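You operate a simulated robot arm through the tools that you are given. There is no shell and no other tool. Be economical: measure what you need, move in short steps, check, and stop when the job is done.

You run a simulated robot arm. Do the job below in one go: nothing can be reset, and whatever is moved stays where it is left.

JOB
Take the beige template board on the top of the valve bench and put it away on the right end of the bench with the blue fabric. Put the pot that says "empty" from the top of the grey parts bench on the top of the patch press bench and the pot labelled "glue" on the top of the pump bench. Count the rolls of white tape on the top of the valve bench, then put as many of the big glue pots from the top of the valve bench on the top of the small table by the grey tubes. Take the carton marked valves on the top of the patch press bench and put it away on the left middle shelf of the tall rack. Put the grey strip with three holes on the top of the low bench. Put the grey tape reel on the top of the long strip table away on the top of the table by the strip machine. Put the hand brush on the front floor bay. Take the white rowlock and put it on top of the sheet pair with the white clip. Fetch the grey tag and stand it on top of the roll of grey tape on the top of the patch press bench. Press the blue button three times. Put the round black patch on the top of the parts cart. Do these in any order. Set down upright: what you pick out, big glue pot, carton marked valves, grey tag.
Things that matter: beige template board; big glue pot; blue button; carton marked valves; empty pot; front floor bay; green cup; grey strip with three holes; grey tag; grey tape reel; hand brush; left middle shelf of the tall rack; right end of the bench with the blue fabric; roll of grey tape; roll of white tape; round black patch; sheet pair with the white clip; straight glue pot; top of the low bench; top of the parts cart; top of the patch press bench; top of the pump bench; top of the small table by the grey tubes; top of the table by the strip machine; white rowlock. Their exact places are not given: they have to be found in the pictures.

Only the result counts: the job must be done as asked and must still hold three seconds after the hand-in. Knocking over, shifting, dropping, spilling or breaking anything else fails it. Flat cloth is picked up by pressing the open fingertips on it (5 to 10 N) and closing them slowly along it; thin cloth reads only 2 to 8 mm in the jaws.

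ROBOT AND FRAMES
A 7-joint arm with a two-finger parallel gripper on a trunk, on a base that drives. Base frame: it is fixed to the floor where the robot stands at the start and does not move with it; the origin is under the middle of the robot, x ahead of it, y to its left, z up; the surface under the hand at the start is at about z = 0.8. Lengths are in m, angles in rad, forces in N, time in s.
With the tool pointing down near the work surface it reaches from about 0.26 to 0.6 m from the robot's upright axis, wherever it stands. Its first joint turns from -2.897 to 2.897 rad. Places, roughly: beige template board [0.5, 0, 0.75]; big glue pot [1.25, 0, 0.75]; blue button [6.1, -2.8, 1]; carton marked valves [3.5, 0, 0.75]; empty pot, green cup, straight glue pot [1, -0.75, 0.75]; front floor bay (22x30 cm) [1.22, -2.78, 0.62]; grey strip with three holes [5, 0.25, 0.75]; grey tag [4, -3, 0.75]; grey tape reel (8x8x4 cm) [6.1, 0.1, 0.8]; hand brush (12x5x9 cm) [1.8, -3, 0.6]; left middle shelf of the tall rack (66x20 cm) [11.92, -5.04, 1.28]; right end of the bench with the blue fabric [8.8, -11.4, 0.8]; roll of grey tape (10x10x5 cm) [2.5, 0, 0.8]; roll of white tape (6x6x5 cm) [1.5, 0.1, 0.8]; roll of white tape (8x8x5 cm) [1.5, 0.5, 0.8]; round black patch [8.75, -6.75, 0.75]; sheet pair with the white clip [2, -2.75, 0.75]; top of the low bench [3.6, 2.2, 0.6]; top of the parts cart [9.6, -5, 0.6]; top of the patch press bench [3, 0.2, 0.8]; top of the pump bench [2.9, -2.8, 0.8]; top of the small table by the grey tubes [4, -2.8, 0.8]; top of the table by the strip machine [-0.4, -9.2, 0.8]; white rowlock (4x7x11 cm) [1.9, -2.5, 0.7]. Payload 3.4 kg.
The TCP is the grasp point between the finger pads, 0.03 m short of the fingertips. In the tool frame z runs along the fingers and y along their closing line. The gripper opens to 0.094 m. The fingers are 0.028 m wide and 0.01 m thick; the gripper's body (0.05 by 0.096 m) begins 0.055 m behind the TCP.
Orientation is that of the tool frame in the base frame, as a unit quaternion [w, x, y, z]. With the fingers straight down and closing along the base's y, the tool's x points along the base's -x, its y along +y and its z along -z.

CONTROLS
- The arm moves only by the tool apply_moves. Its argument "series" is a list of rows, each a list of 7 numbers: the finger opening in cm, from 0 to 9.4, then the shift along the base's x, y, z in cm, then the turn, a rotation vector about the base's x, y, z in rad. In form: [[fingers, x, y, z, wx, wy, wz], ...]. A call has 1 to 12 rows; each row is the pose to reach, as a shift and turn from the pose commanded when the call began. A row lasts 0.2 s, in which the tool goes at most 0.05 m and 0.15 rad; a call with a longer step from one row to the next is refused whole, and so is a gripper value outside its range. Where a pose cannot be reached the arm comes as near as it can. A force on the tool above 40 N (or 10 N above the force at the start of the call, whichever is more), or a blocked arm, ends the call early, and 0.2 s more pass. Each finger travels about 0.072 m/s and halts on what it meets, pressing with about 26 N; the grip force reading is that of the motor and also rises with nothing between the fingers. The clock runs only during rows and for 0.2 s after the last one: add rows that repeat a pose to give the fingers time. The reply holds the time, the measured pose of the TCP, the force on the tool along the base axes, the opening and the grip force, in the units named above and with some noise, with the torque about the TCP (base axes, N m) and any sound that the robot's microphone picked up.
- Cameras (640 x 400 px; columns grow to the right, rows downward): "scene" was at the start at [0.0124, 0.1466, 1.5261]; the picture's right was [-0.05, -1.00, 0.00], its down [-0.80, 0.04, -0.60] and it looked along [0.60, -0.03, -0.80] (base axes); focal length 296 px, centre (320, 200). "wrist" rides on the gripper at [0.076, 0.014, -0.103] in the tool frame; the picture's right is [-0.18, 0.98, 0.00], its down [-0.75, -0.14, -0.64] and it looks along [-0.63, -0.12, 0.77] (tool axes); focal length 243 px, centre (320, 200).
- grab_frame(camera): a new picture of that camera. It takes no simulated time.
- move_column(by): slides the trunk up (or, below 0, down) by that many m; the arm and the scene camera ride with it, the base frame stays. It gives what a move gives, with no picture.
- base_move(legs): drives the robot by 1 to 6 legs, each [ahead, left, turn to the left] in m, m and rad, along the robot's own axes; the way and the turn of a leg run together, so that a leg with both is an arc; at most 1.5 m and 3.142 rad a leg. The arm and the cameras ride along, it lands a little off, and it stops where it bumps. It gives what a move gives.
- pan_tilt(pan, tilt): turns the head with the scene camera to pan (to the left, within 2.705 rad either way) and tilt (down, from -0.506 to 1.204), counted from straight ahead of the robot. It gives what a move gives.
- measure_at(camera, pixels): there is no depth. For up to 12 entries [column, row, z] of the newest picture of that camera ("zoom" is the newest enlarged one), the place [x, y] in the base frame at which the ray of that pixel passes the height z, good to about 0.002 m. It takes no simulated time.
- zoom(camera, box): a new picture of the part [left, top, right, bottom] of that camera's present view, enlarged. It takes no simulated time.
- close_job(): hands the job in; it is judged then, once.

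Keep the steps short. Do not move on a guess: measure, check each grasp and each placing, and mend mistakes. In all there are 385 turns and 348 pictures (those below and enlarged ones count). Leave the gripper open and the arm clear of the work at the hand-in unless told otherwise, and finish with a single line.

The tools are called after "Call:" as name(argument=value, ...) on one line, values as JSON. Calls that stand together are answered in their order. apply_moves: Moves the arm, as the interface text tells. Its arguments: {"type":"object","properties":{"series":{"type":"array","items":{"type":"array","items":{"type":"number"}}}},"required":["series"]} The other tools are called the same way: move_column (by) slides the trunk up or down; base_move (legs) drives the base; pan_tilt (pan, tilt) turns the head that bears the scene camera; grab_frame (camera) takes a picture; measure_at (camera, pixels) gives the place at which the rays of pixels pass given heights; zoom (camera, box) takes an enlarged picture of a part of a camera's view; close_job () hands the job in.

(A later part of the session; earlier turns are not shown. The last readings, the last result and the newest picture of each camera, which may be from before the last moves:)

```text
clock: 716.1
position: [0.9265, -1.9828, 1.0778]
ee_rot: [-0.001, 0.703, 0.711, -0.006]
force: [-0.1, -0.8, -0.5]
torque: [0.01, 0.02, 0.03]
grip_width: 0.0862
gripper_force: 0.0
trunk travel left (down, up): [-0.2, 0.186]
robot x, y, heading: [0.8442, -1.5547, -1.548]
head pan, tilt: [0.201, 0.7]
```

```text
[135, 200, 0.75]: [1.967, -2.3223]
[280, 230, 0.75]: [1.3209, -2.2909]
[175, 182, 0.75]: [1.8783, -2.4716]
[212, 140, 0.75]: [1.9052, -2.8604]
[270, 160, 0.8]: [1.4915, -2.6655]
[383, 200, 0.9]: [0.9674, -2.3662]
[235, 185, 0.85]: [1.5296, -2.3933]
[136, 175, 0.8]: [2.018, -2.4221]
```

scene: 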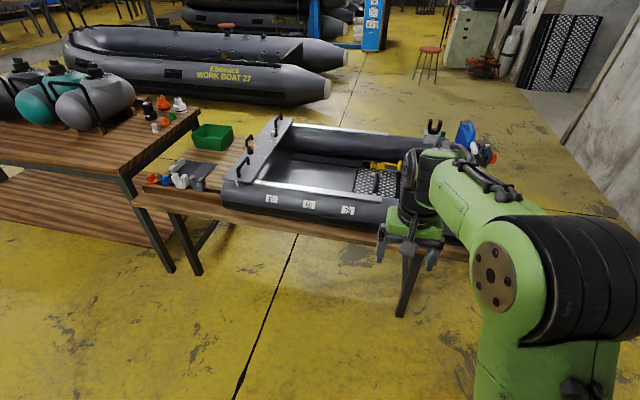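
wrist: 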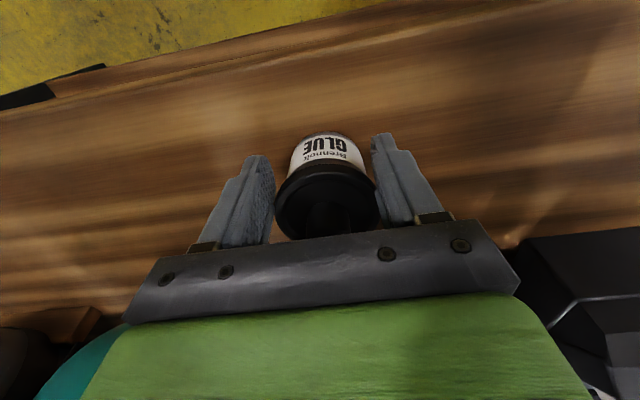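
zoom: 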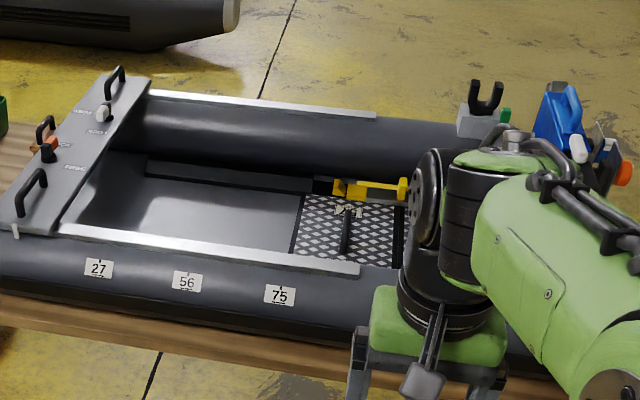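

Call:
base_move(legs=[[0.2, 0.75, -0.02]])

Call:
pan_tilt(pan=0.0, tilt=0.9)

Call:
grab_frame(camera="scene")

Call:
zoom(camera="scene", box=[180, 60, 420, 210])

```text
clock: 720.3
position: [1.6866, -2.1674, 1.0775]
ee_rot: [-0.001, 0.706, 0.708, -0.006]
force: [-0.5, -1.2, 0.7]
torque: [0.0, -0.02, 0.01]
grip_width: 0.0859
gripper_force: 0.1
trunk travel left (down, up): [-0.2, 0.186]
robot x, y, heading: [1.6042, -1.7392, -1.558]
head pan, tilt: [0.201, 0.7]
```

```text
clock: 721.0
position: [1.6866, -2.1667, 1.0783]
ee_rot: [0.0, 0.705, 0.709, -0.006]
force: [-0.5, -0.2, -1.0]
torque: [-0.01, -0.01, 0.0]
grip_width: 0.0858
gripper_force: 0.1
trunk travel left (down, up): [-0.2, 0.186]
robot x, y, heading: [1.6031, -1.74, -1.565]
head pan, tilt: [0.0, 0.901]
```

```text
189 pictures are left
```

scene: 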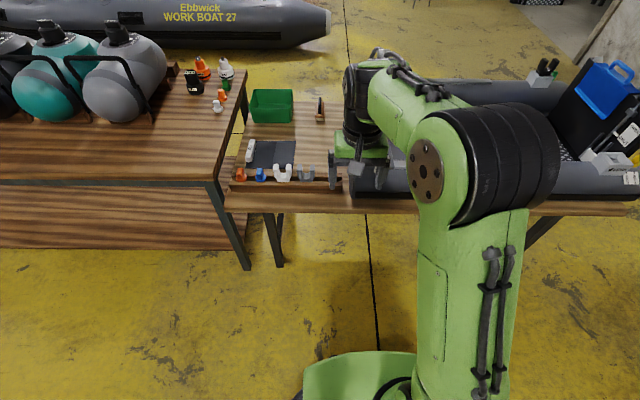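

```text
2.67 times, centred on (300, 135) of scene
```

zoom: 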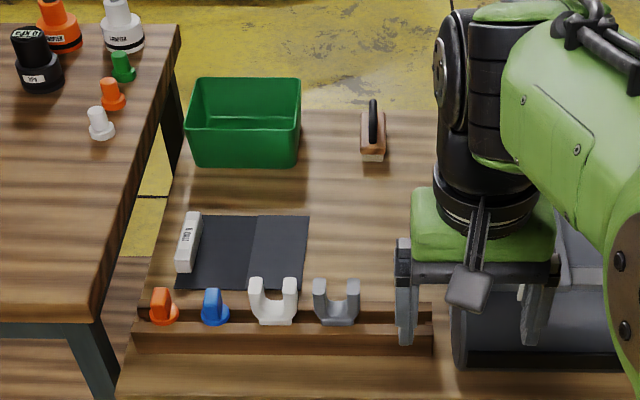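

Call:
measure_at(camera="scene", pixels=[[300, 210, 0.6], [282, 178, 0.6], [282, 178, 0.65], [245, 166, 0.6], [295, 167, 0.6], [296, 140, 0.6], [252, 140, 0.6], [321, 120, 0.6], [320, 98, 0.7], [246, 88, 0.7], [217, 180, 0.8], [250, 268, 0], [281, 265, 0]])

```text
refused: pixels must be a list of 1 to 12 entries
```

Call:
measure_at(camera="scene", pixels=[[300, 210, 0.6], [282, 178, 0.6], [282, 178, 0.65], [245, 166, 0.6], [295, 167, 0.6], [296, 140, 0.6], [252, 140, 0.6], [321, 120, 0.6], [320, 98, 0.7], [217, 180, 0.8], [250, 268, 0], [281, 265, 0]])

```text
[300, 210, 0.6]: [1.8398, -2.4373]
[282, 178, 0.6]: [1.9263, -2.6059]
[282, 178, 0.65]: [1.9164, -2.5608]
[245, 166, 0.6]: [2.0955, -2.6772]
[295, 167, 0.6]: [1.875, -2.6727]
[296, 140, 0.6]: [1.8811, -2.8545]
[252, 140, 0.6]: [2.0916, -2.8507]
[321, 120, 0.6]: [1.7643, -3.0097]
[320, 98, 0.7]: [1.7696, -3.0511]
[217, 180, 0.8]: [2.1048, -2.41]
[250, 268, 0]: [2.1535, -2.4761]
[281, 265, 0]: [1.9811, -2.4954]
```

Call:
base_move(legs=[[0.2, 0.24, 0], [0.19, 0, 0]])

Call:
grab_frame(camera="wrist")

Call:
pan_tilt(pan=0.1, tilt=1.0)

Call:
grab_frame(camera="scene")

```text
clock: 724.3
position: [1.9356, -2.5599, 1.0767]
ee_rot: [-0.002, 0.703, 0.711, -0.004]
force: [-0.2, -1.0, -0.6]
torque: [0.01, -0.02, 0.0]
grip_width: 0.0862
gripper_force: 0.1
trunk travel left (down, up): [-0.2, 0.186]
robot x, y, heading: [1.8491, -2.1316, -1.556]
head pan, tilt: [0.0, 0.901]
```

```text
187 pictures are left
```

wrist: 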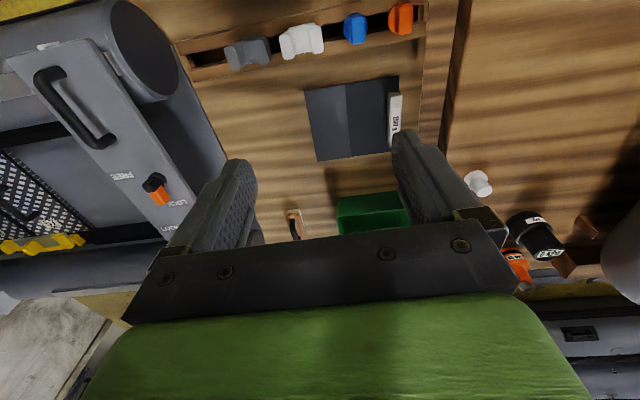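

```text
clock: 725.0
position: [1.9349, -2.5579, 1.078]
ee_rot: [0.0, 0.704, 0.71, -0.005]
force: [0.2, 0.4, 0.2]
torque: [-0.02, -0.01, 0.03]
grip_width: 0.0856
gripper_force: 0.0
trunk travel left (down, up): [-0.2, 0.186]
robot x, y, heading: [1.8522, -2.1319, -1.554]
head pan, tilt: [0.099, 1.0]
```

```text
186 pictures are left
```

scene: 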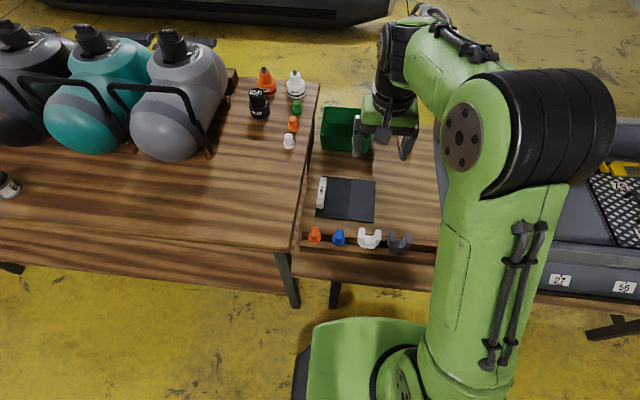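

Call:
zoom(camera="scene", box=[300, 165, 420, 260])

Call:
zoom(camera="wrist", box=[210, 0, 430, 170])

```text
4.21 times, centred on (360, 212) of scene
```

zoom: 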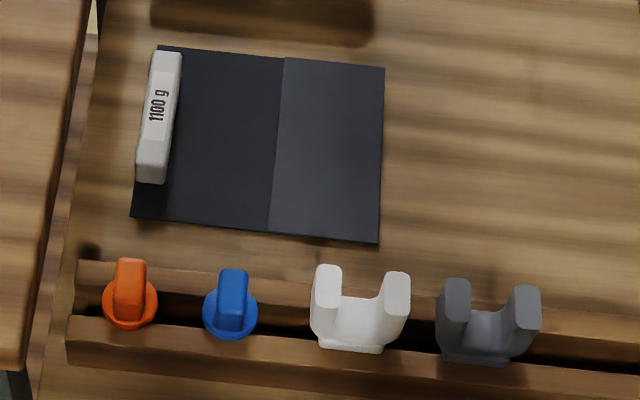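

```text
2.35 times, centred on (320, 85) of wrist
```

zoom: 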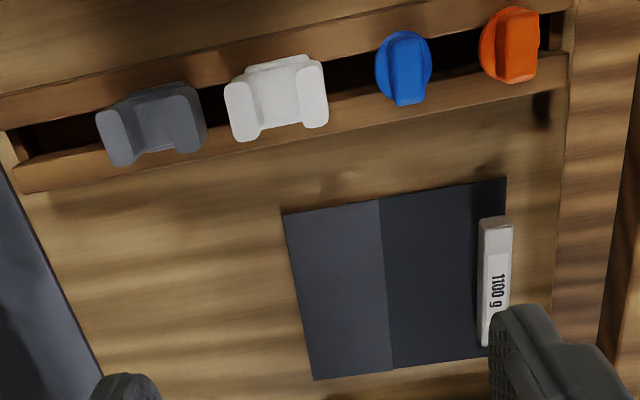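

Call:
measure_at(camera="scene", pixels=[[370, 230, 0.68], [370, 230, 0.7], [370, 230, 0.72], [359.5, 230, 0.7], [382, 232, 0.7], [371, 246, 0.66], [340, 223, 0.66]])

Call:
measure_at(camera="wrist", pixels=[[303.4, 51.8, 0.68], [303.4, 51.8, 0.7], [303.4, 51.8, 0.72], [279.5, 50, 0.7], [323.5, 50, 0.7], [303, 27, 0.66]])

```text
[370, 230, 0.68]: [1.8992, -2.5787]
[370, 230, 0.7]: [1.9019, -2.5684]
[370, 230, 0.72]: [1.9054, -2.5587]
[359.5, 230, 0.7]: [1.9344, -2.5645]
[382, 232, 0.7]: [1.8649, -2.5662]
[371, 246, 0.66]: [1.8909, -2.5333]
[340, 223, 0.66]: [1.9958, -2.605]
```

```text
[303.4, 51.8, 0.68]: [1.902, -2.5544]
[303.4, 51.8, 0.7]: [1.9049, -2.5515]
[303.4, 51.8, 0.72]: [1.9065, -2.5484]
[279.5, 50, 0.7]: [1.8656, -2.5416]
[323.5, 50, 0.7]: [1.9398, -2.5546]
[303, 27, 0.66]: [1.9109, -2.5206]
```

Call:
measure_at(camera="scene", pixels=[[375.2, 180.2, 0.6], [375.2, 180.2, 0.65], [375.2, 180.2, 0.7], [373.5, 222.2, 0.6], [373.5, 222.2, 0.65], [373.5, 222.2, 0.7]])

Call:
measure_at(camera="wrist", pixels=[[317, 161.6, 0.6], [317, 161.6, 0.65], [317, 161.6, 0.7], [304.7, 90.5, 0.6], [304.7, 90.5, 0.65], [304.7, 90.5, 0.7]])

```text
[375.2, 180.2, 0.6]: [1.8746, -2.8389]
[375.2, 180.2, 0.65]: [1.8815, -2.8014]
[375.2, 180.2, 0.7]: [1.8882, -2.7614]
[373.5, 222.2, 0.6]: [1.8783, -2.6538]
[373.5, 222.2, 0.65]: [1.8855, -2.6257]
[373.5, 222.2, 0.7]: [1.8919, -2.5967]
```

```text
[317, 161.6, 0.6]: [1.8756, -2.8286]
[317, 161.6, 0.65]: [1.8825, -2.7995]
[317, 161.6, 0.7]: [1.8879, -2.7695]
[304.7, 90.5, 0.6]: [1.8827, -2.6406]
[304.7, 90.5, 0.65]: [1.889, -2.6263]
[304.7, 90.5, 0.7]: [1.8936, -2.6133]
```

Boat table top is at z≈0.65; white rowlock centre ≈(1.911,-2.541), top ≈0.76. Lower the trunk and hover.

Call:
move_column(by=-0.15)

Call:
apply_moves(series=[[8.8, -1.2, 1, -3, 0, 0, 0], [8.8, -2.4, 1.7, -6, 0, 0, 0], [8.8, -2.4, 1.7, -10, 0, 0, 0]])

Call:
grab_frame(camera="wrist")

Call:
zoom(camera="scene", box=[280, 100, 460, 260])

```text
clock: 726.7
position: [1.936, -2.5583, 0.9274]
ee_rot: [-0.001, 0.704, 0.71, -0.006]
force: [0.8, -0.2, 0.0]
torque: [-0.02, -0.01, 0.0]
grip_width: 0.0859
gripper_force: 0.0
trunk travel left (down, up): [-0.05, 0.336]
robot x, y, heading: [1.8478, -2.1225, -1.553]
head pan, tilt: [0.099, 1.0]
```

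```text
clock: 727.5
position: [1.9132, -2.5428, 0.8273]
ee_rot: [-0.001, 0.704, 0.71, -0.006]
force: [0.0, 0.9, -0.8]
torque: [-0.01, -0.02, 0.03]
grip_width: 0.0879
gripper_force: 0.0
trunk travel left (down, up): [-0.05, 0.336]
robot x, y, heading: [1.853, -2.1281, -1.556]
head pan, tilt: [0.099, 1.0]
```

```text
183 pictures are left
```

wrist: 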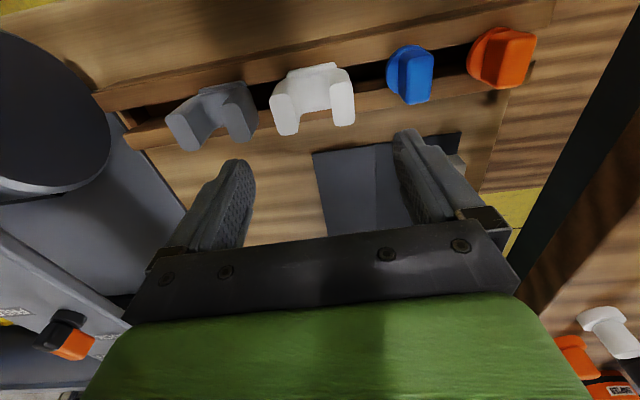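

```text
2.50 times, centred on (370, 180) of scene
```

zoom: 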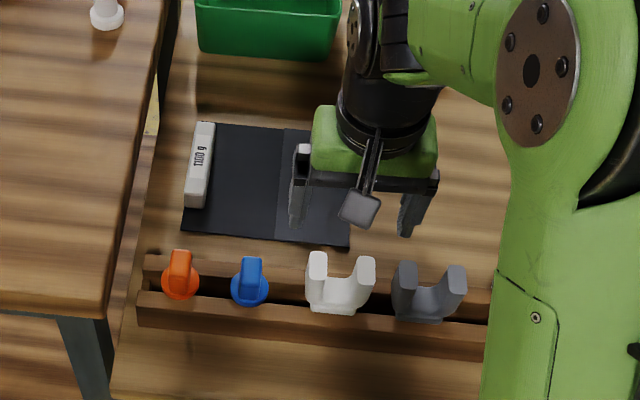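

Call:
measure_at(camera="wrist", pixels=[[315, 118, 0.72], [315, 118, 0.74], [315, 118, 0.76], [271, 118, 0.74], [355, 110, 0.74]])

Call:
measure_at(camera="zoom", pixels=[[341, 257, 0.72], [341, 257, 0.74], [341, 257, 0.76], [305, 255, 0.74], [375, 257, 0.74], [341, 308, 0.65], [341, 308, 0.68]])

```text
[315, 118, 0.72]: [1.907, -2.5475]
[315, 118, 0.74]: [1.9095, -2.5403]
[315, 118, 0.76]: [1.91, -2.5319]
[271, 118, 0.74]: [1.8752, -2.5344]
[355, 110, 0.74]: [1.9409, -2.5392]
```

```text
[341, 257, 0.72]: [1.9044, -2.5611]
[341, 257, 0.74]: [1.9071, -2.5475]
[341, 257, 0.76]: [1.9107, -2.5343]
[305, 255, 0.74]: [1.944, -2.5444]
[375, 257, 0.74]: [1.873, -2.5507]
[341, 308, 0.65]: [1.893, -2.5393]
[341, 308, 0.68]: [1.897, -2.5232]
```

Call:
zoom(camera="scene", box=[325, 195, 425, 250])

Call:
zoom(camera="wrist", box=[240, 40, 400, 150])

```text
6.40 times, centred on (375, 222) of scene
```

zoom: 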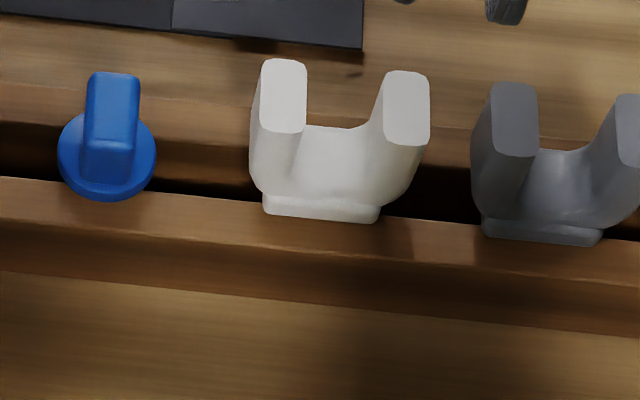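

```text
3.64 times, centred on (320, 95) of wrist
```

zoom: 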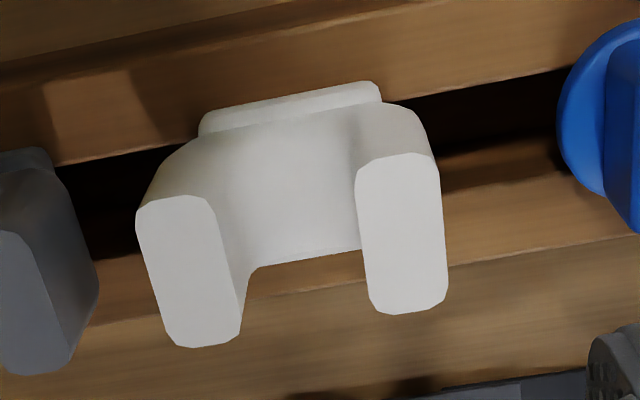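

Call:
measure_at(camera="wrist", pixels=[[342.8, 104.1, 0.755], [283.5, 114.2, 0.755], [330.5, 104, 0.755], [353.5, 104, 0.755], [299, 112, 0.755], [344, 83, 0.755], [342, 125, 0.755]])

Call:
measure_at(camera="scene", pixels=[[369.5, 205.9, 0.755], [388.7, 207.5, 0.755], [366.2, 206, 0.755], [373, 206, 0.755]])

```text
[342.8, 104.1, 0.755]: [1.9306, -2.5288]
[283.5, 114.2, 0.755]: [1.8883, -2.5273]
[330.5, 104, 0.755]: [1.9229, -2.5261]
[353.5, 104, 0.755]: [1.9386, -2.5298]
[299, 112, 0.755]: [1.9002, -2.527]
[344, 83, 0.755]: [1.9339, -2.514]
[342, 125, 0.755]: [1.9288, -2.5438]
```

```text
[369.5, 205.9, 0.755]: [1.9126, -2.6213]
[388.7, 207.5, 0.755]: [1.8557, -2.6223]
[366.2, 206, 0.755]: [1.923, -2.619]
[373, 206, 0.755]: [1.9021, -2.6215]
```

Grip the east prong alone (inner gap 2.3 cm, prong 1.6 cm): one finger inside the U, one outside.

Call:
apply_moves(series=[[6, 1.8, 1.1, 0, 0, 0, 0], [3.2, 1.8, 1.1, 0, 0, 0, 0], [3.2, 1.8, 1.1, -2, 0, 0, 0], [3.2, 1.8, 1.1, -3.5, 0, 0, 0]])

Call:
grab_frame(camera="wrist")

Call:
zoom(camera="scene", box=[315, 175, 435, 255])

```text
clock: 728.5
position: [1.9317, -2.5291, 0.7921]
ee_rot: [0.001, 0.704, 0.71, -0.006]
force: [-0.4, 0.1, -0.2]
torque: [0.0, 0.03, 0.0]
grip_width: 0.0322
gripper_force: 0.2
trunk travel left (down, up): [-0.05, 0.336]
robot x, y, heading: [1.8498, -2.1244, -1.55]
head pan, tilt: [0.099, 1.0]
```

```text
179 pictures are left
```

wrist: 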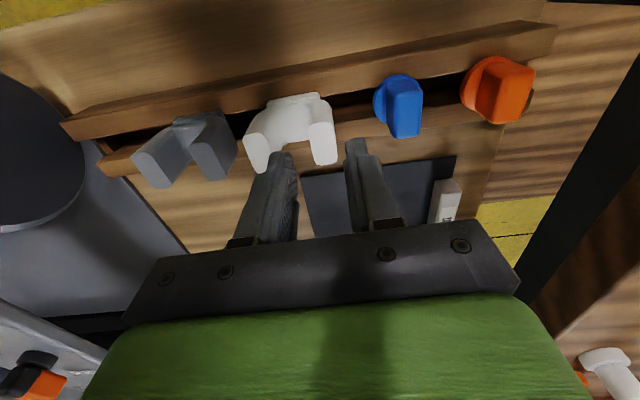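

```text
5.00 times, centred on (375, 215) of scene
```

zoom: 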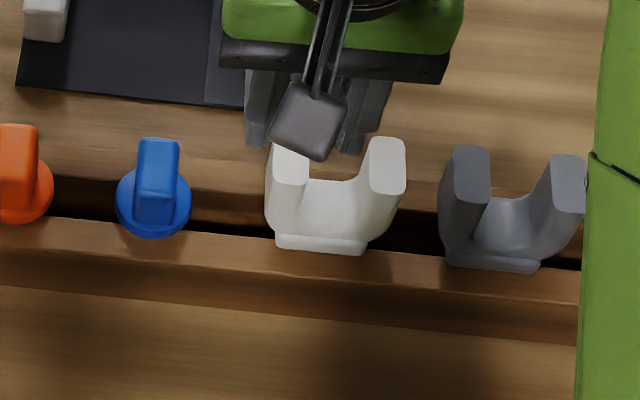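

Call:
measure_at(camera="zoom", pixels=[[289, 165, 0.72], [289, 165, 0.74], [289, 165, 0.76], [386, 165, 0.74], [262, 145, 0.762], [365, 152, 0.762]])

Call:
measure_at(camera="wrist", pixels=[[321, 142, 0.72], [321, 142, 0.74], [321, 142, 0.76], [258, 155, 0.74], [280, 160, 0.762], [357, 150, 0.762]])

```text
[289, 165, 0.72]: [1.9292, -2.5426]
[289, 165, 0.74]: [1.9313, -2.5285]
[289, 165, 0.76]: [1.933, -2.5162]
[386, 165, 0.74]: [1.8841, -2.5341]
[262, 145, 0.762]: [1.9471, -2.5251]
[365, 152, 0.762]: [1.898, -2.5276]
```

```text
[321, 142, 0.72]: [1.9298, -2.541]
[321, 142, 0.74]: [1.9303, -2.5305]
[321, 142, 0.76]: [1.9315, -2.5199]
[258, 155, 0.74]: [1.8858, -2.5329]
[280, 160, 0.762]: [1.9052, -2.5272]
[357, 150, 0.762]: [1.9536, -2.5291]
```

Call:
apply_moves(series=[[3.2, -0.1, -0.6, -2, 0, 0, 0], [3.2, -0.1, -0.6, -4, 0, 0, 0], [3.2, -0.1, -0.6, -5, 0, 0, 0], [3.2, -0.1, -0.6, -5.5, 0, 0, 0]])

Call:
zoom(camera="wrist", box=[220, 90, 420, 240])

Call:
zoom(camera="scene", box=[315, 175, 435, 255])

```text
clock: 729.5
position: [1.9294, -2.5364, 0.7369]
ee_rot: [-0.001, 0.704, 0.71, -0.006]
force: [-0.6, 0.0, 0.7]
torque: [-0.02, 0.0, -0.05]
grip_width: 0.0319
gripper_force: 0.0
trunk travel left (down, up): [-0.05, 0.336]
robot x, y, heading: [1.8521, -2.1292, -1.555]
head pan, tilt: [0.099, 1.0]
```

```text
2.67 times, centred on (320, 165) of wrist
```

zoom: 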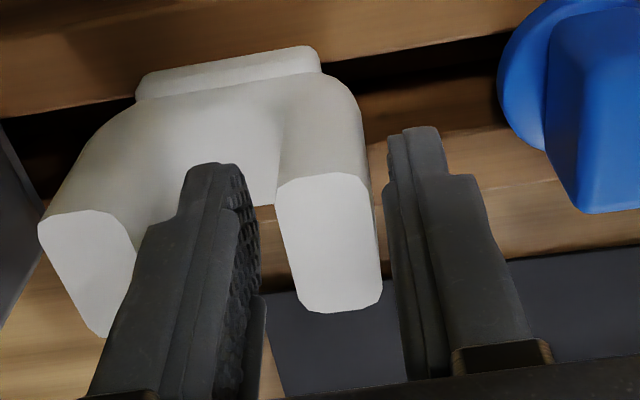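

```text
5.00 times, centred on (375, 215) of scene
```

zoom: 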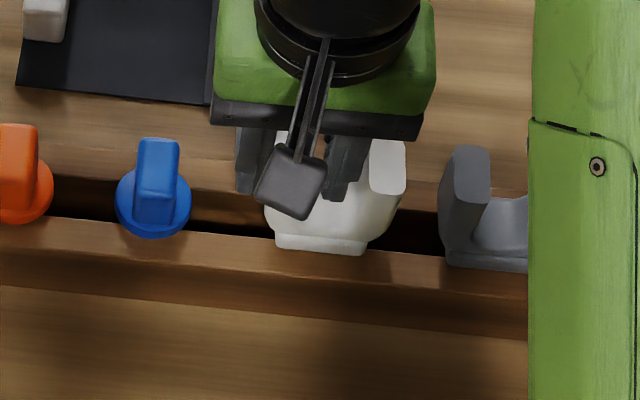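

Call:
apply_moves(series=[[2.4, 0, 0, 0, 0, 0, 0], [1.5, 0, 0, 0, 0, 0, 0], [0.8, 0, 0, 0, 0, 0, 0], [0.8, 0, 0, 0, 0, 0, 0], [0.8, 0, 0, 1, 0, 0, 0], [0.8, 0, 0, 3, 0, 0, 0], [0.8, 0, 0, 6, 0, 0, 0], [0.8, 0, 0, 10, 0, 0, 0], [0.8, 0, 0, 14, 0, 0, 0]])

Call:
grab_frame(camera="wrist")

Call:
grab_frame(camera="scene")

```text
clock: 731.5
position: [1.9294, -2.5357, 0.8764]
ee_rot: [0.0, 0.704, 0.71, -0.005]
force: [0.4, -0.5, -0.9]
torque: [0.01, -0.01, 0.01]
grip_width: 0.0174
gripper_force: 25.9
trunk travel left (down, up): [-0.05, 0.336]
robot x, y, heading: [1.8546, -2.1254, -1.554]
head pan, tilt: [0.099, 1.0]
```

```text
175 pictures are left
```

wrist: 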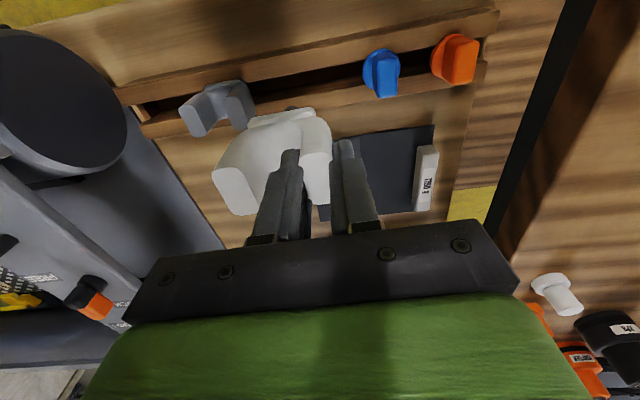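

```text
174 pictures are left
```

scene: 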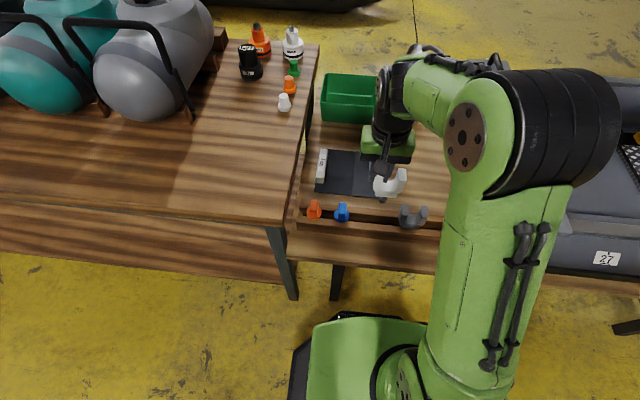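

Call:
zoom(camera="scene", box=[330, 130, 450, 230])

```text
4.00 times, centred on (390, 180) of scene
```

zoom: 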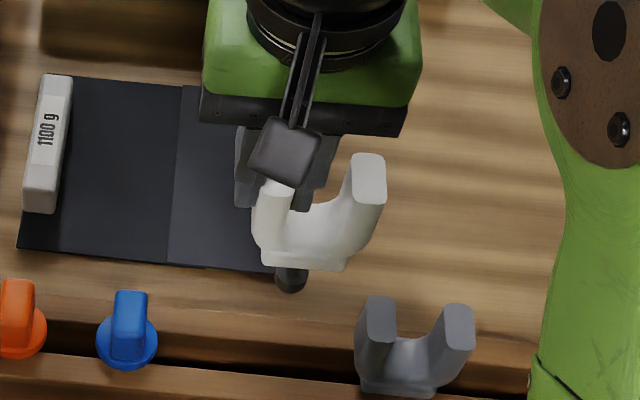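

It has a pin below, so it can't stand; I'll lay it down on the sheets by tilting the tool forward (~1 rad), pin toward south.

Call:
apply_moves(series=[[0.8, 0.5, -1, 2, -0.14, 0, 0], [0.8, 1, -2, 4, -0.28, 0, 0], [0.8, 1.5, -3, 4, -0.42, 0, 0], [0.8, 2, -4, 4, -0.56, 0, 0], [0.8, 2.5, -5.5, 4, -0.7, 0, 0], [0.8, 3, -7, 3, -0.84, 0, 0], [0.8, 3.5, -9, 2, -0.95, 0, 0], [0.8, 3.5, -11, 0, -1.02, 0, 0]])

Call:
grab_frame(camera="scene")

Call:
grab_frame(camera="wrist")

```text
clock: 733.3
position: [1.9646, -2.6475, 0.8757]
ee_rot: [0.344, 0.615, 0.617, -0.352]
force: [0.2, -0.3, -1.3]
torque: [0.03, -0.02, 0.01]
grip_width: 0.0174
gripper_force: 26.1
trunk travel left (down, up): [-0.05, 0.336]
robot x, y, heading: [1.8524, -2.1284, -1.551]
head pan, tilt: [0.099, 1.0]
```

```text
172 pictures are left
```

scene: 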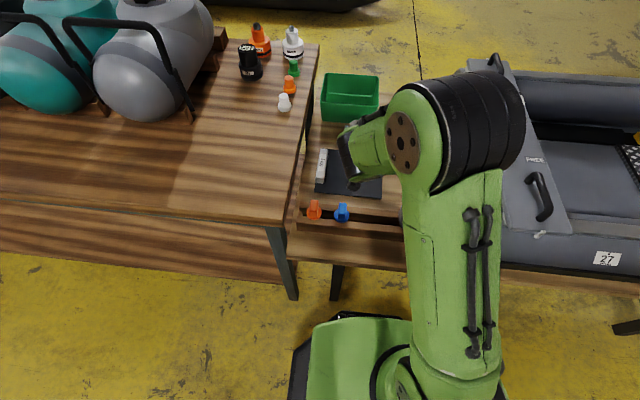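

```text
171 pictures are left
```

wrist: 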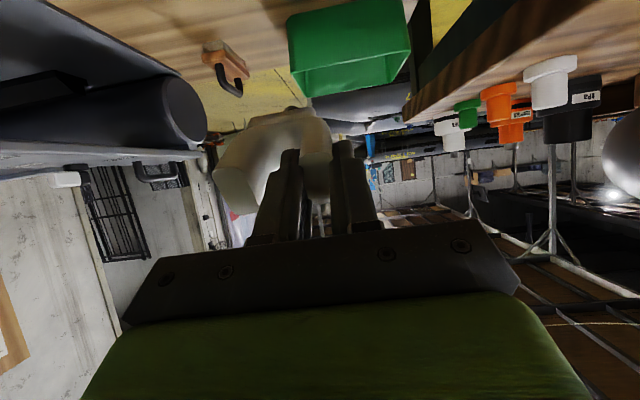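

The wrist camera hangs below when tilted; reduce tilt to 0.85 rad to keep it clear of the rack. Lower toward contact of the pin.

Call:
apply_moves(series=[[0.8, -0.5, -1.5, -2, 0.1, 0, 0], [0.8, -1, -3, -5, 0.17, 0, 0], [0.8, -1, -4, -8, 0.17, 0, 0], [0.8, -1, -4, -10.5, 0.17, 0, 0], [0.8, -1, -4, -12, 0.17, 0, 0]])

Call:
grab_frame(camera="wrist")

Call:
zoom(camera="scene", box=[280, 90, 440, 240])

```text
clock: 734.5
position: [1.9527, -2.6855, 0.7566]
ee_rot: [0.289, 0.641, 0.645, -0.298]
force: [-0.2, 0.7, -1.6]
torque: [0.05, -0.01, -0.06]
grip_width: 0.0168
gripper_force: 26.4
trunk travel left (down, up): [-0.05, 0.336]
robot x, y, heading: [1.8496, -2.128, -1.556]
head pan, tilt: [0.099, 1.0]
```

```text
170 pictures are left
```

wrist: 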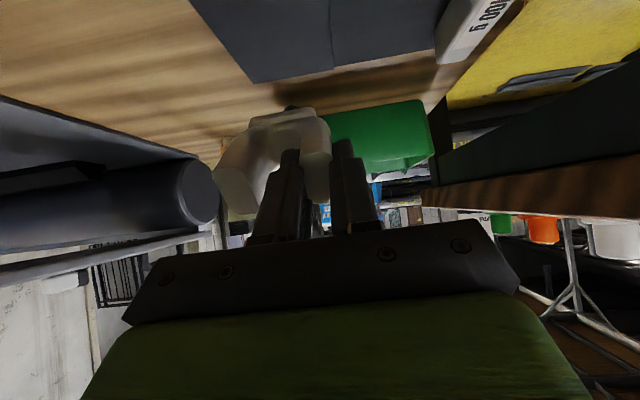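

```text
2.67 times, centred on (360, 165) of scene
```

zoom: 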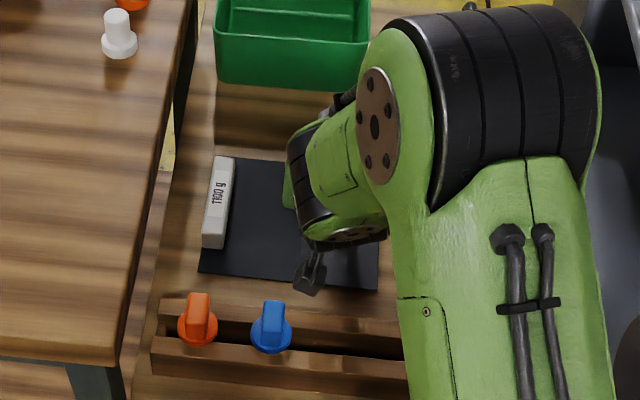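

Call:
apply_moves(series=[[0.8, 0, 0, -1, 0, 0, 0], [0.8, 0, 0, -1.6, 0, 0, 0], [0.8, 0, 0, -2.0, 0, 0, 0], [0.8, 0, 0, -2.3, 0, 0, 0]])

```text
clock: 735.5
position: [1.9537, -2.6864, 0.7346]
ee_rot: [0.289, 0.642, 0.644, -0.298]
force: [-0.6, -0.6, -1.0]
torque: [0.07, -0.03, 0.0]
grip_width: 0.0172
gripper_force: 25.8
trunk travel left (down, up): [-0.05, 0.336]
robot x, y, heading: [1.8499, -2.1277, -1.552]
head pan, tilt: [0.099, 1.0]
```

Call:
apply_moves(series=[[0.8, 0, 0, -0.5, 0, 0, 0], [0.8, 0, 0, -1.0, 0, 0, 0], [0.8, 0, 0, -1.3, 0, 0, 0]])

Call:
grab_frame(camera="wrist")

```text
clock: 736.3
position: [1.9533, -2.6875, 0.7212]
ee_rot: [0.29, 0.642, 0.644, -0.299]
force: [-0.3, 0.3, -1.5]
torque: [0.03, 0.01, 0.01]
grip_width: 0.0173
gripper_force: 26.7
trunk travel left (down, up): [-0.05, 0.336]
robot x, y, heading: [1.8528, -2.128, -1.554]
head pan, tilt: [0.099, 1.0]
```

```text
168 pictures are left
```

wrist: 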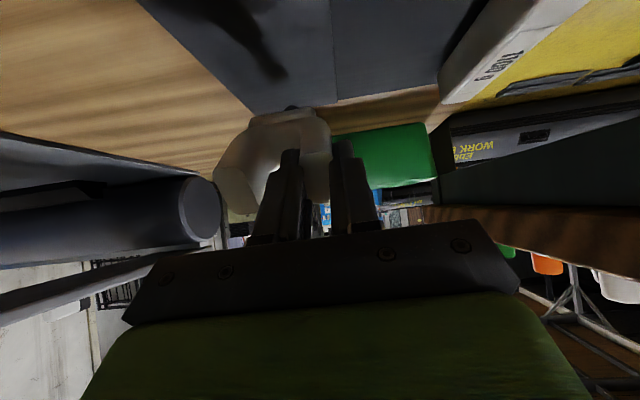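

Call:
apply_moves(series=[[0.8, 0, 0, -0.4, 0, 0, 0], [0.8, 0, 0, -0.8, 0, 0, 0], [0.8, 0, 0, -1.2, 0, 0, 0]])

```text
clock: 737.1
position: [1.9537, -2.6856, 0.7098]
ee_rot: [0.29, 0.642, 0.645, -0.298]
force: [-0.3, 0.1, -0.3]
torque: [-0.01, -0.01, 0.0]
grip_width: 0.0174
gripper_force: 25.6
trunk travel left (down, up): [-0.05, 0.336]
robot x, y, heading: [1.8512, -2.1278, -1.55]
head pan, tilt: [0.099, 1.0]
```

Call:
apply_moves(series=[[0.8, 0, 0, -0.3, 0, 0, 0], [0.8, 0, 0, -0.6, 0, 0, 0], [0.8, 0, 0, -0.6, 0, 0, 0]])

Call:
grab_frame(camera="wrist")

Call:
zoom(camera="scene", box=[300, 120, 420, 230])

```text
clock: 737.9
position: [1.9534, -2.6864, 0.7063]
ee_rot: [0.291, 0.641, 0.644, -0.299]
force: [0.3, 0.2, 6.5]
torque: [-0.49, 0.18, -0.01]
grip_width: 0.0172
gripper_force: 26.2
trunk travel left (down, up): [-0.05, 0.336]
robot x, y, heading: [1.8499, -2.1303, -1.556]
head pan, tilt: [0.099, 1.0]
```

```text
167 pictures are left
```

wrist: 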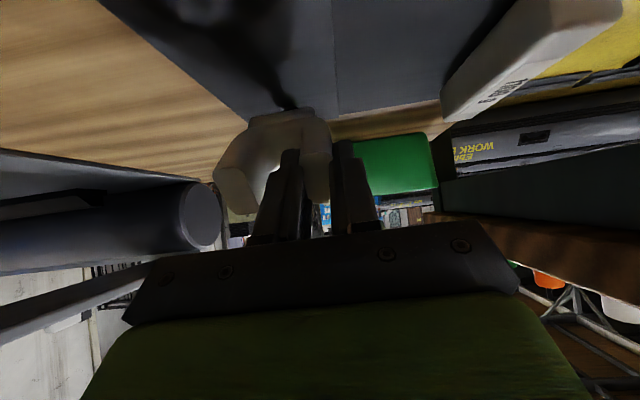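

```text
3.64 times, centred on (360, 175) of scene
```

zoom: 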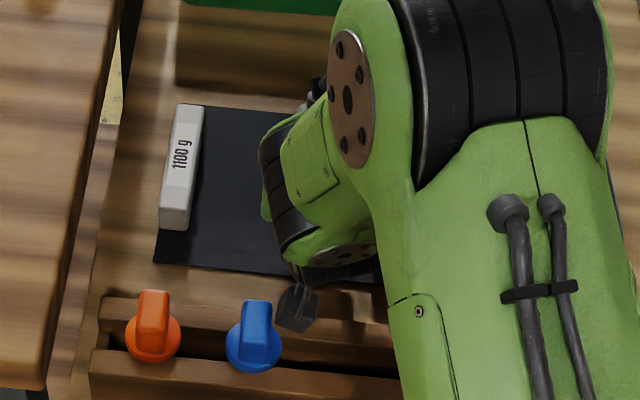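

Pin touches the sheet (6.5 N). Release slightly so it settles down onto the sheets.

Call:
apply_moves(series=[[1.4, 0, 0, 0, 0, 0, 0], [2.0, 0, 0, 0, 0, 0, 0], [2.6, 0, 0, 0, 0, 0, 0], [2.6, 0, 0, 0, 0, 0, 0], [2.6, 0, 0, 0, 0, 0, 0]])

Call:
grab_frame(camera="wrist")

```text
clock: 739.1
position: [1.9533, -2.6855, 0.703]
ee_rot: [0.29, 0.641, 0.645, -0.298]
force: [-0.5, 0.8, 0.4]
torque: [0.0, 0.03, -0.02]
grip_width: 0.0262
gripper_force: 0.0
trunk travel left (down, up): [-0.05, 0.336]
robot x, y, heading: [1.8526, -2.1284, -1.551]
head pan, tilt: [0.099, 1.0]
```

```text
165 pictures are left
```

wrist: 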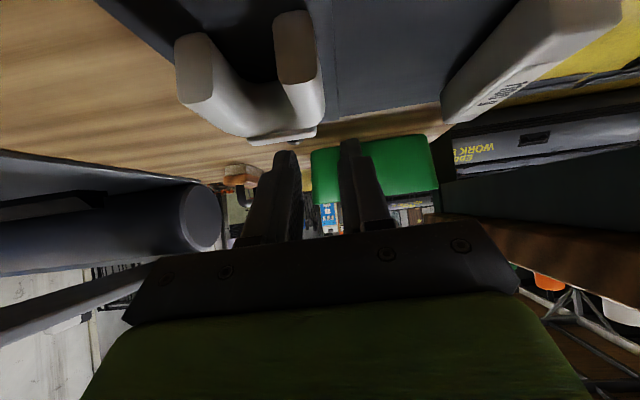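

It lies flat. Raise and look.

Call:
apply_moves(series=[[2.6, 0, 0, 3, 0, 0, 0], [2.6, 0, 0, 7, 0, 0, 0], [2.6, 0, 0, 11, 0, 0, 0], [2.6, 0, 1, 15, 0, 0, 0], [2.6, 0, 3, 17, 0.14, 0, 0], [2.6, 0, 5, 18, 0.28, 0, 0], [2.6, 0, 7, 18, 0.42, 0, 0], [2.6, 0, 8, 18, 0.56, 0, 0], [5, 0, 9, 18, 0.7, 0, 0], [8, 0, 9, 18, 0.85, 0, 0]])

Call:
grab_frame(camera="wrist")

Call:
grab_frame(camera="scene")

```text
clock: 741.3
position: [1.9532, -2.5969, 0.8831]
ee_rot: [-0.001, 0.704, 0.71, -0.005]
force: [-0.5, 0.4, 0.8]
torque: [-0.03, -0.02, 0.0]
grip_width: 0.08
gripper_force: 0.0
trunk travel left (down, up): [-0.05, 0.336]
robot x, y, heading: [1.8476, -2.1275, -1.553]
head pan, tilt: [0.099, 1.0]
```

```text
164 pictures are left
```

wrist: 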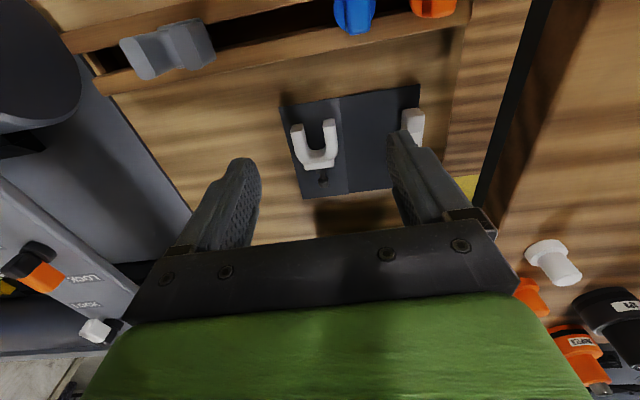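

```text
163 pictures are left
```

scene: 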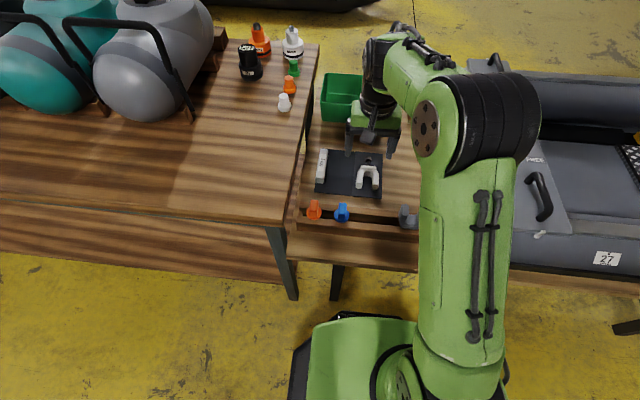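

Rowlock rests on the sheet pair. Next: the EMPTY pot. Raise trunk, go to the grey bench's south side.

Call:
move_column(by=0.15)

Call:
base_move(legs=[[-0.55, 0, 0], [0, 0, -1.57], [1.05, 0, 0], [0, 0, -1.59]])

Call:
pan_tilt(pan=0.0, tilt=0.9)

Call:
grab_frame(camera="scene")

```text
clock: 743.1
position: [1.9536, -2.5954, 1.0344]
ee_rot: [-0.001, 0.704, 0.71, -0.005]
force: [-0.2, 0.6, 0.0]
torque: [0.0, 0.02, -0.03]
grip_width: 0.0802
gripper_force: 0.1
trunk travel left (down, up): [-0.2, 0.186]
robot x, y, heading: [1.8521, -2.1258, -1.553]
head pan, tilt: [0.099, 1.0]
```

```text
clock: 758.9
position: [0.7139, -1.1034, 1.0346]
ee_rot: [0.006, -0.695, 0.719, 0.0]
force: [-0.3, -0.9, -0.3]
torque: [-0.02, -0.02, -0.01]
grip_width: 0.08
gripper_force: 0.0
trunk travel left (down, up): [-0.2, 0.186]
robot x, y, heading: [0.7953, -1.5746, 1.548]
head pan, tilt: [0.099, 1.0]
```

```text
clock: 759.6
position: [0.7132, -1.1034, 1.0341]
ee_rot: [0.006, -0.695, 0.719, -0.001]
force: [0.0, 0.2, 0.0]
torque: [0.02, 0.0, -0.01]
grip_width: 0.08
gripper_force: 0.2
trunk travel left (down, up): [-0.2, 0.186]
robot x, y, heading: [0.7998, -1.5764, 1.551]
head pan, tilt: [0.0, 0.901]
```

```text
162 pictures are left
```

scene: 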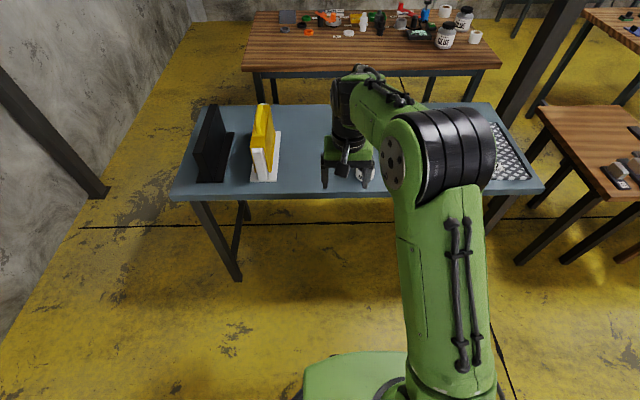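

Call:
base_move(legs=[[0.22, -0.02, 0.02]])

Call:
grab_frame(camera="wrist")

Call:
grab_frame(camera="scene")

```text
clock: 761.3
position: [0.728, -0.882, 1.0342]
ee_rot: [0.005, -0.702, 0.712, -0.002]
force: [1.0, 0.0, -0.2]
torque: [0.0, -0.02, 0.0]
grip_width: 0.0803
gripper_force: 0.1
trunk travel left (down, up): [-0.2, 0.186]
robot x, y, heading: [0.8178, -1.3537, 1.564]
head pan, tilt: [0.0, 0.901]
```

```text
161 pictures are left
```

wrist: 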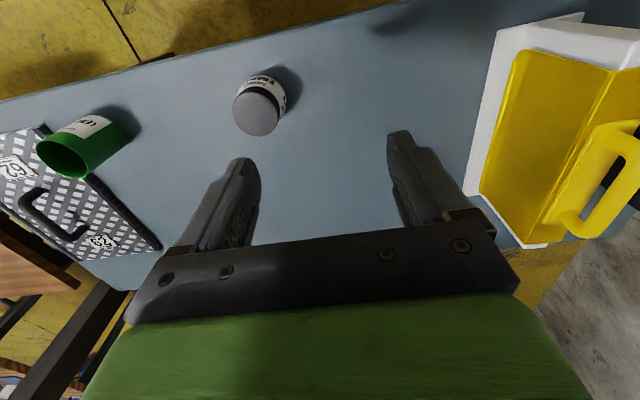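

```text
160 pictures are left
```

scene: 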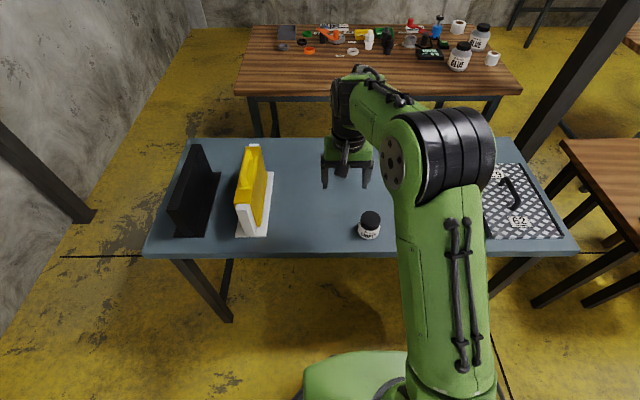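

Call:
zoom(camera="scene", box=[330, 195, 410, 250])

Call:
zoom(camera="wrist", box=[210, 60, 310, 150])

```text
7.27 times, centred on (370, 222) of scene
```

zoom: 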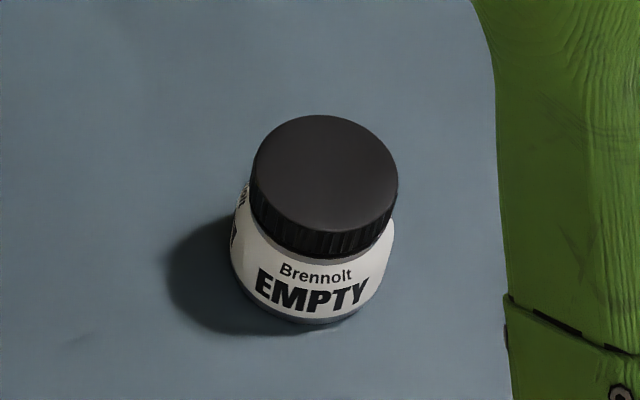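

```text
4.44 times, centred on (260, 105) of wrist
```

zoom: 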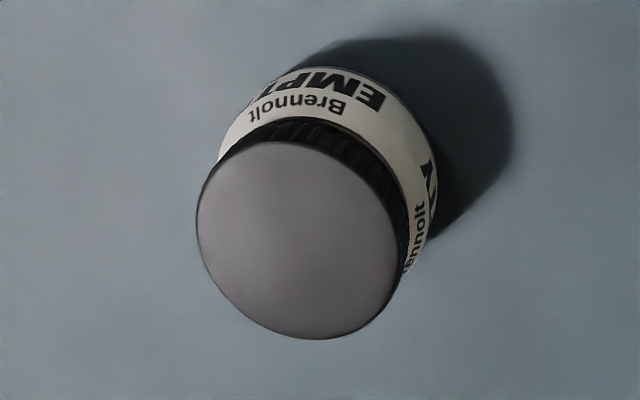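

Call:
measure_at(camera="scene", pixels=[[370.6, 218.1, 0.85], [370.6, 218.1, 0.87], [370.6, 218.1, 0.89], [360.4, 218, 0.87], [380.8, 218, 0.87]])

Call:
measure_at(camera="wrist", pixels=[[255.5, 114, 0.85], [255.5, 114, 0.87], [255.5, 114, 0.89], [232, 114, 0.87], [279, 114, 0.87]])

```text
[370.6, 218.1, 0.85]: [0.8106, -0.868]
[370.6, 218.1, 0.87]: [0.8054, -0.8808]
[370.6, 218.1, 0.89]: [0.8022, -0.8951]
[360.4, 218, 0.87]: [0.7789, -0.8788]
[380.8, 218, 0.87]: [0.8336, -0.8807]
```

```text
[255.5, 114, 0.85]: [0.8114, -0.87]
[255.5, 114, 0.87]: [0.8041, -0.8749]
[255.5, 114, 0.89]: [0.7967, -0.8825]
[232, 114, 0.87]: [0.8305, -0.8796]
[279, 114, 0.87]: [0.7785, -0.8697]
```

Call:
apply_moves(series=[[8.4, 4, 0.5, 0, 0, 0, 0], [8.4, 8.1, 1.0, 0, 0, 0, 0], [8.4, 8.1, 1.0, -4, 0, 0, 0], [8.4, 8.1, 1.0, -8, 0, 0, 0], [8.4, 8.1, 1.0, -12, 0, 0, 0], [8.4, 8.1, 1.0, -15.5, 0, 0, 0]])

Call:
grab_frame(camera="wrist")

```text
clock: 762.7
position: [0.8084, -0.8736, 0.8774]
ee_rot: [0.005, -0.701, 0.713, -0.001]
force: [-0.8, 0.0, -0.5]
torque: [0.0, 0.03, 0.02]
grip_width: 0.0844
gripper_force: 0.1
trunk travel left (down, up): [-0.2, 0.186]
robot x, y, heading: [0.821, -1.3558, 1.563]
head pan, tilt: [0.0, 0.901]
```

```text
157 pictures are left
```

wrist: 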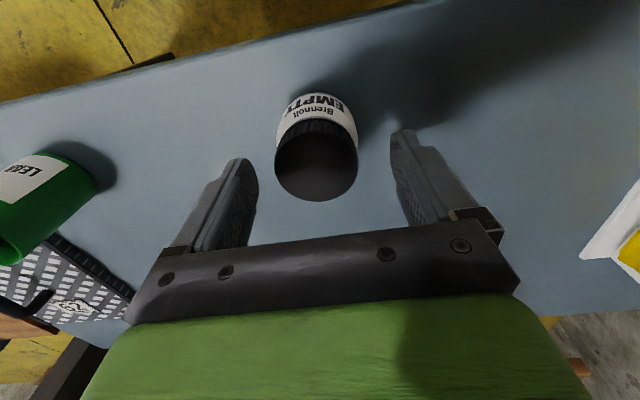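

Call:
apply_moves(series=[[8.4, 0, 0.2, -1.5, 0, 0, 0], [8.4, 0, 0.2, -2.7, 0, 0, 0], [8.4, 0, 0.2, -2.7, 0, 0, 0], [7, 0, 0.2, -2.7, 0, 0, 0], [6, 0, 0.2, -2.7, 0, 0, 0], [5, 0, 0.2, -2.7, 0, 0, 0], [4, 0, 0.2, -2.7, 0, 0, 0], [4, 0, 0.2, -2.7, 0, 0, 0], [4, 0, 0.2, -2.7, 0, 0, 0]])

Call:
apply_moves(series=[[4, 0, 0, 1, 0, 0, 0], [4, 0, 0, 4, 0, 0, 0], [4, 0, 0, 8, 0, 0, 0], [4, 0, 0, 12, 0, 0, 0], [4, 0, 0, 16, 0, 0, 0], [4, 0, 0, 20, 0, 0, 0], [4, 0, -2, 22, 0, 0, 0]])

Call:
grab_frame(camera="wrist")

```text
clock: 764.7
position: [0.8092, -0.8722, 0.8529]
ee_rot: [0.006, -0.702, 0.712, -0.001]
force: [0.2, -0.5, 0.3]
torque: [-0.03, 0.05, 0.0]
grip_width: 0.054
gripper_force: 25.9
trunk travel left (down, up): [-0.2, 0.186]
robot x, y, heading: [0.819, -1.3532, 1.566]
head pan, tilt: [0.0, 0.901]
```

```text
clock: 766.3
position: [0.8077, -0.8909, 1.0729]
ee_rot: [0.005, -0.702, 0.713, -0.001]
force: [-0.2, -0.2, 0.4]
torque: [0.02, 0.01, 0.0]
grip_width: 0.0542
gripper_force: 26.2
trunk travel left (down, up): [-0.2, 0.186]
robot x, y, heading: [0.8194, -1.3546, 1.564]
head pan, tilt: [0.0, 0.901]
```

```text
156 pictures are left
```

wrist: 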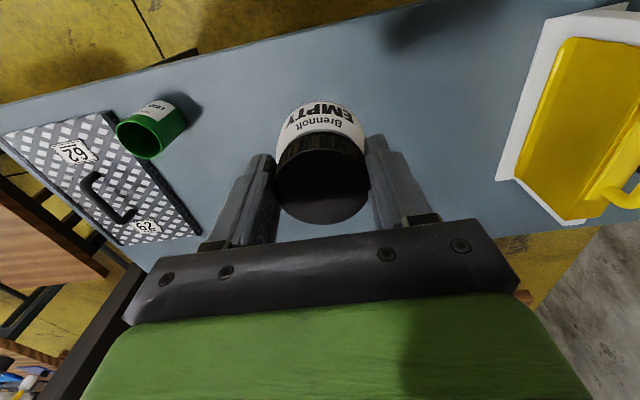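

Call:
base_move(legs=[[-0.2, 0, 0], [0, 0, 1.57], [1.07, 0, 0], [0, 0, -1.57]])

```text
clock: 780.6
position: [-0.2754, -1.0968, 1.0717]
ee_rot: [-0.006, 0.714, -0.701, 0.001]
force: [-0.2, -0.1, -1.0]
torque: [0.02, -0.01, 0.0]
grip_width: 0.0537
gripper_force: 26.0
trunk travel left (down, up): [-0.2, 0.186]
robot x, y, heading: [-0.2464, -1.5585, 1.601]
head pan, tilt: [0.0, 0.901]
```

Call:
base_move(legs=[[0, 0, -0.03], [1.4, 0, 0], [1.35, 0, 0], [0, 0, -1.571], [1.4, 0, 0], [1.4, 0, 0]])

```text
clock: 811.4
position: [3.0353, 1.197, 1.0716]
ee_rot: [0.004, 0.001, 1.0, -0.005]
force: [0.0, 0.0, -0.9]
torque: [0.05, 0.01, 0.0]
grip_width: 0.0529
gripper_force: 25.7
trunk travel left (down, up): [-0.2, 0.186]
robot x, y, heading: [2.5705, 1.1793, 0.007]
head pan, tilt: [0.0, 0.901]
```

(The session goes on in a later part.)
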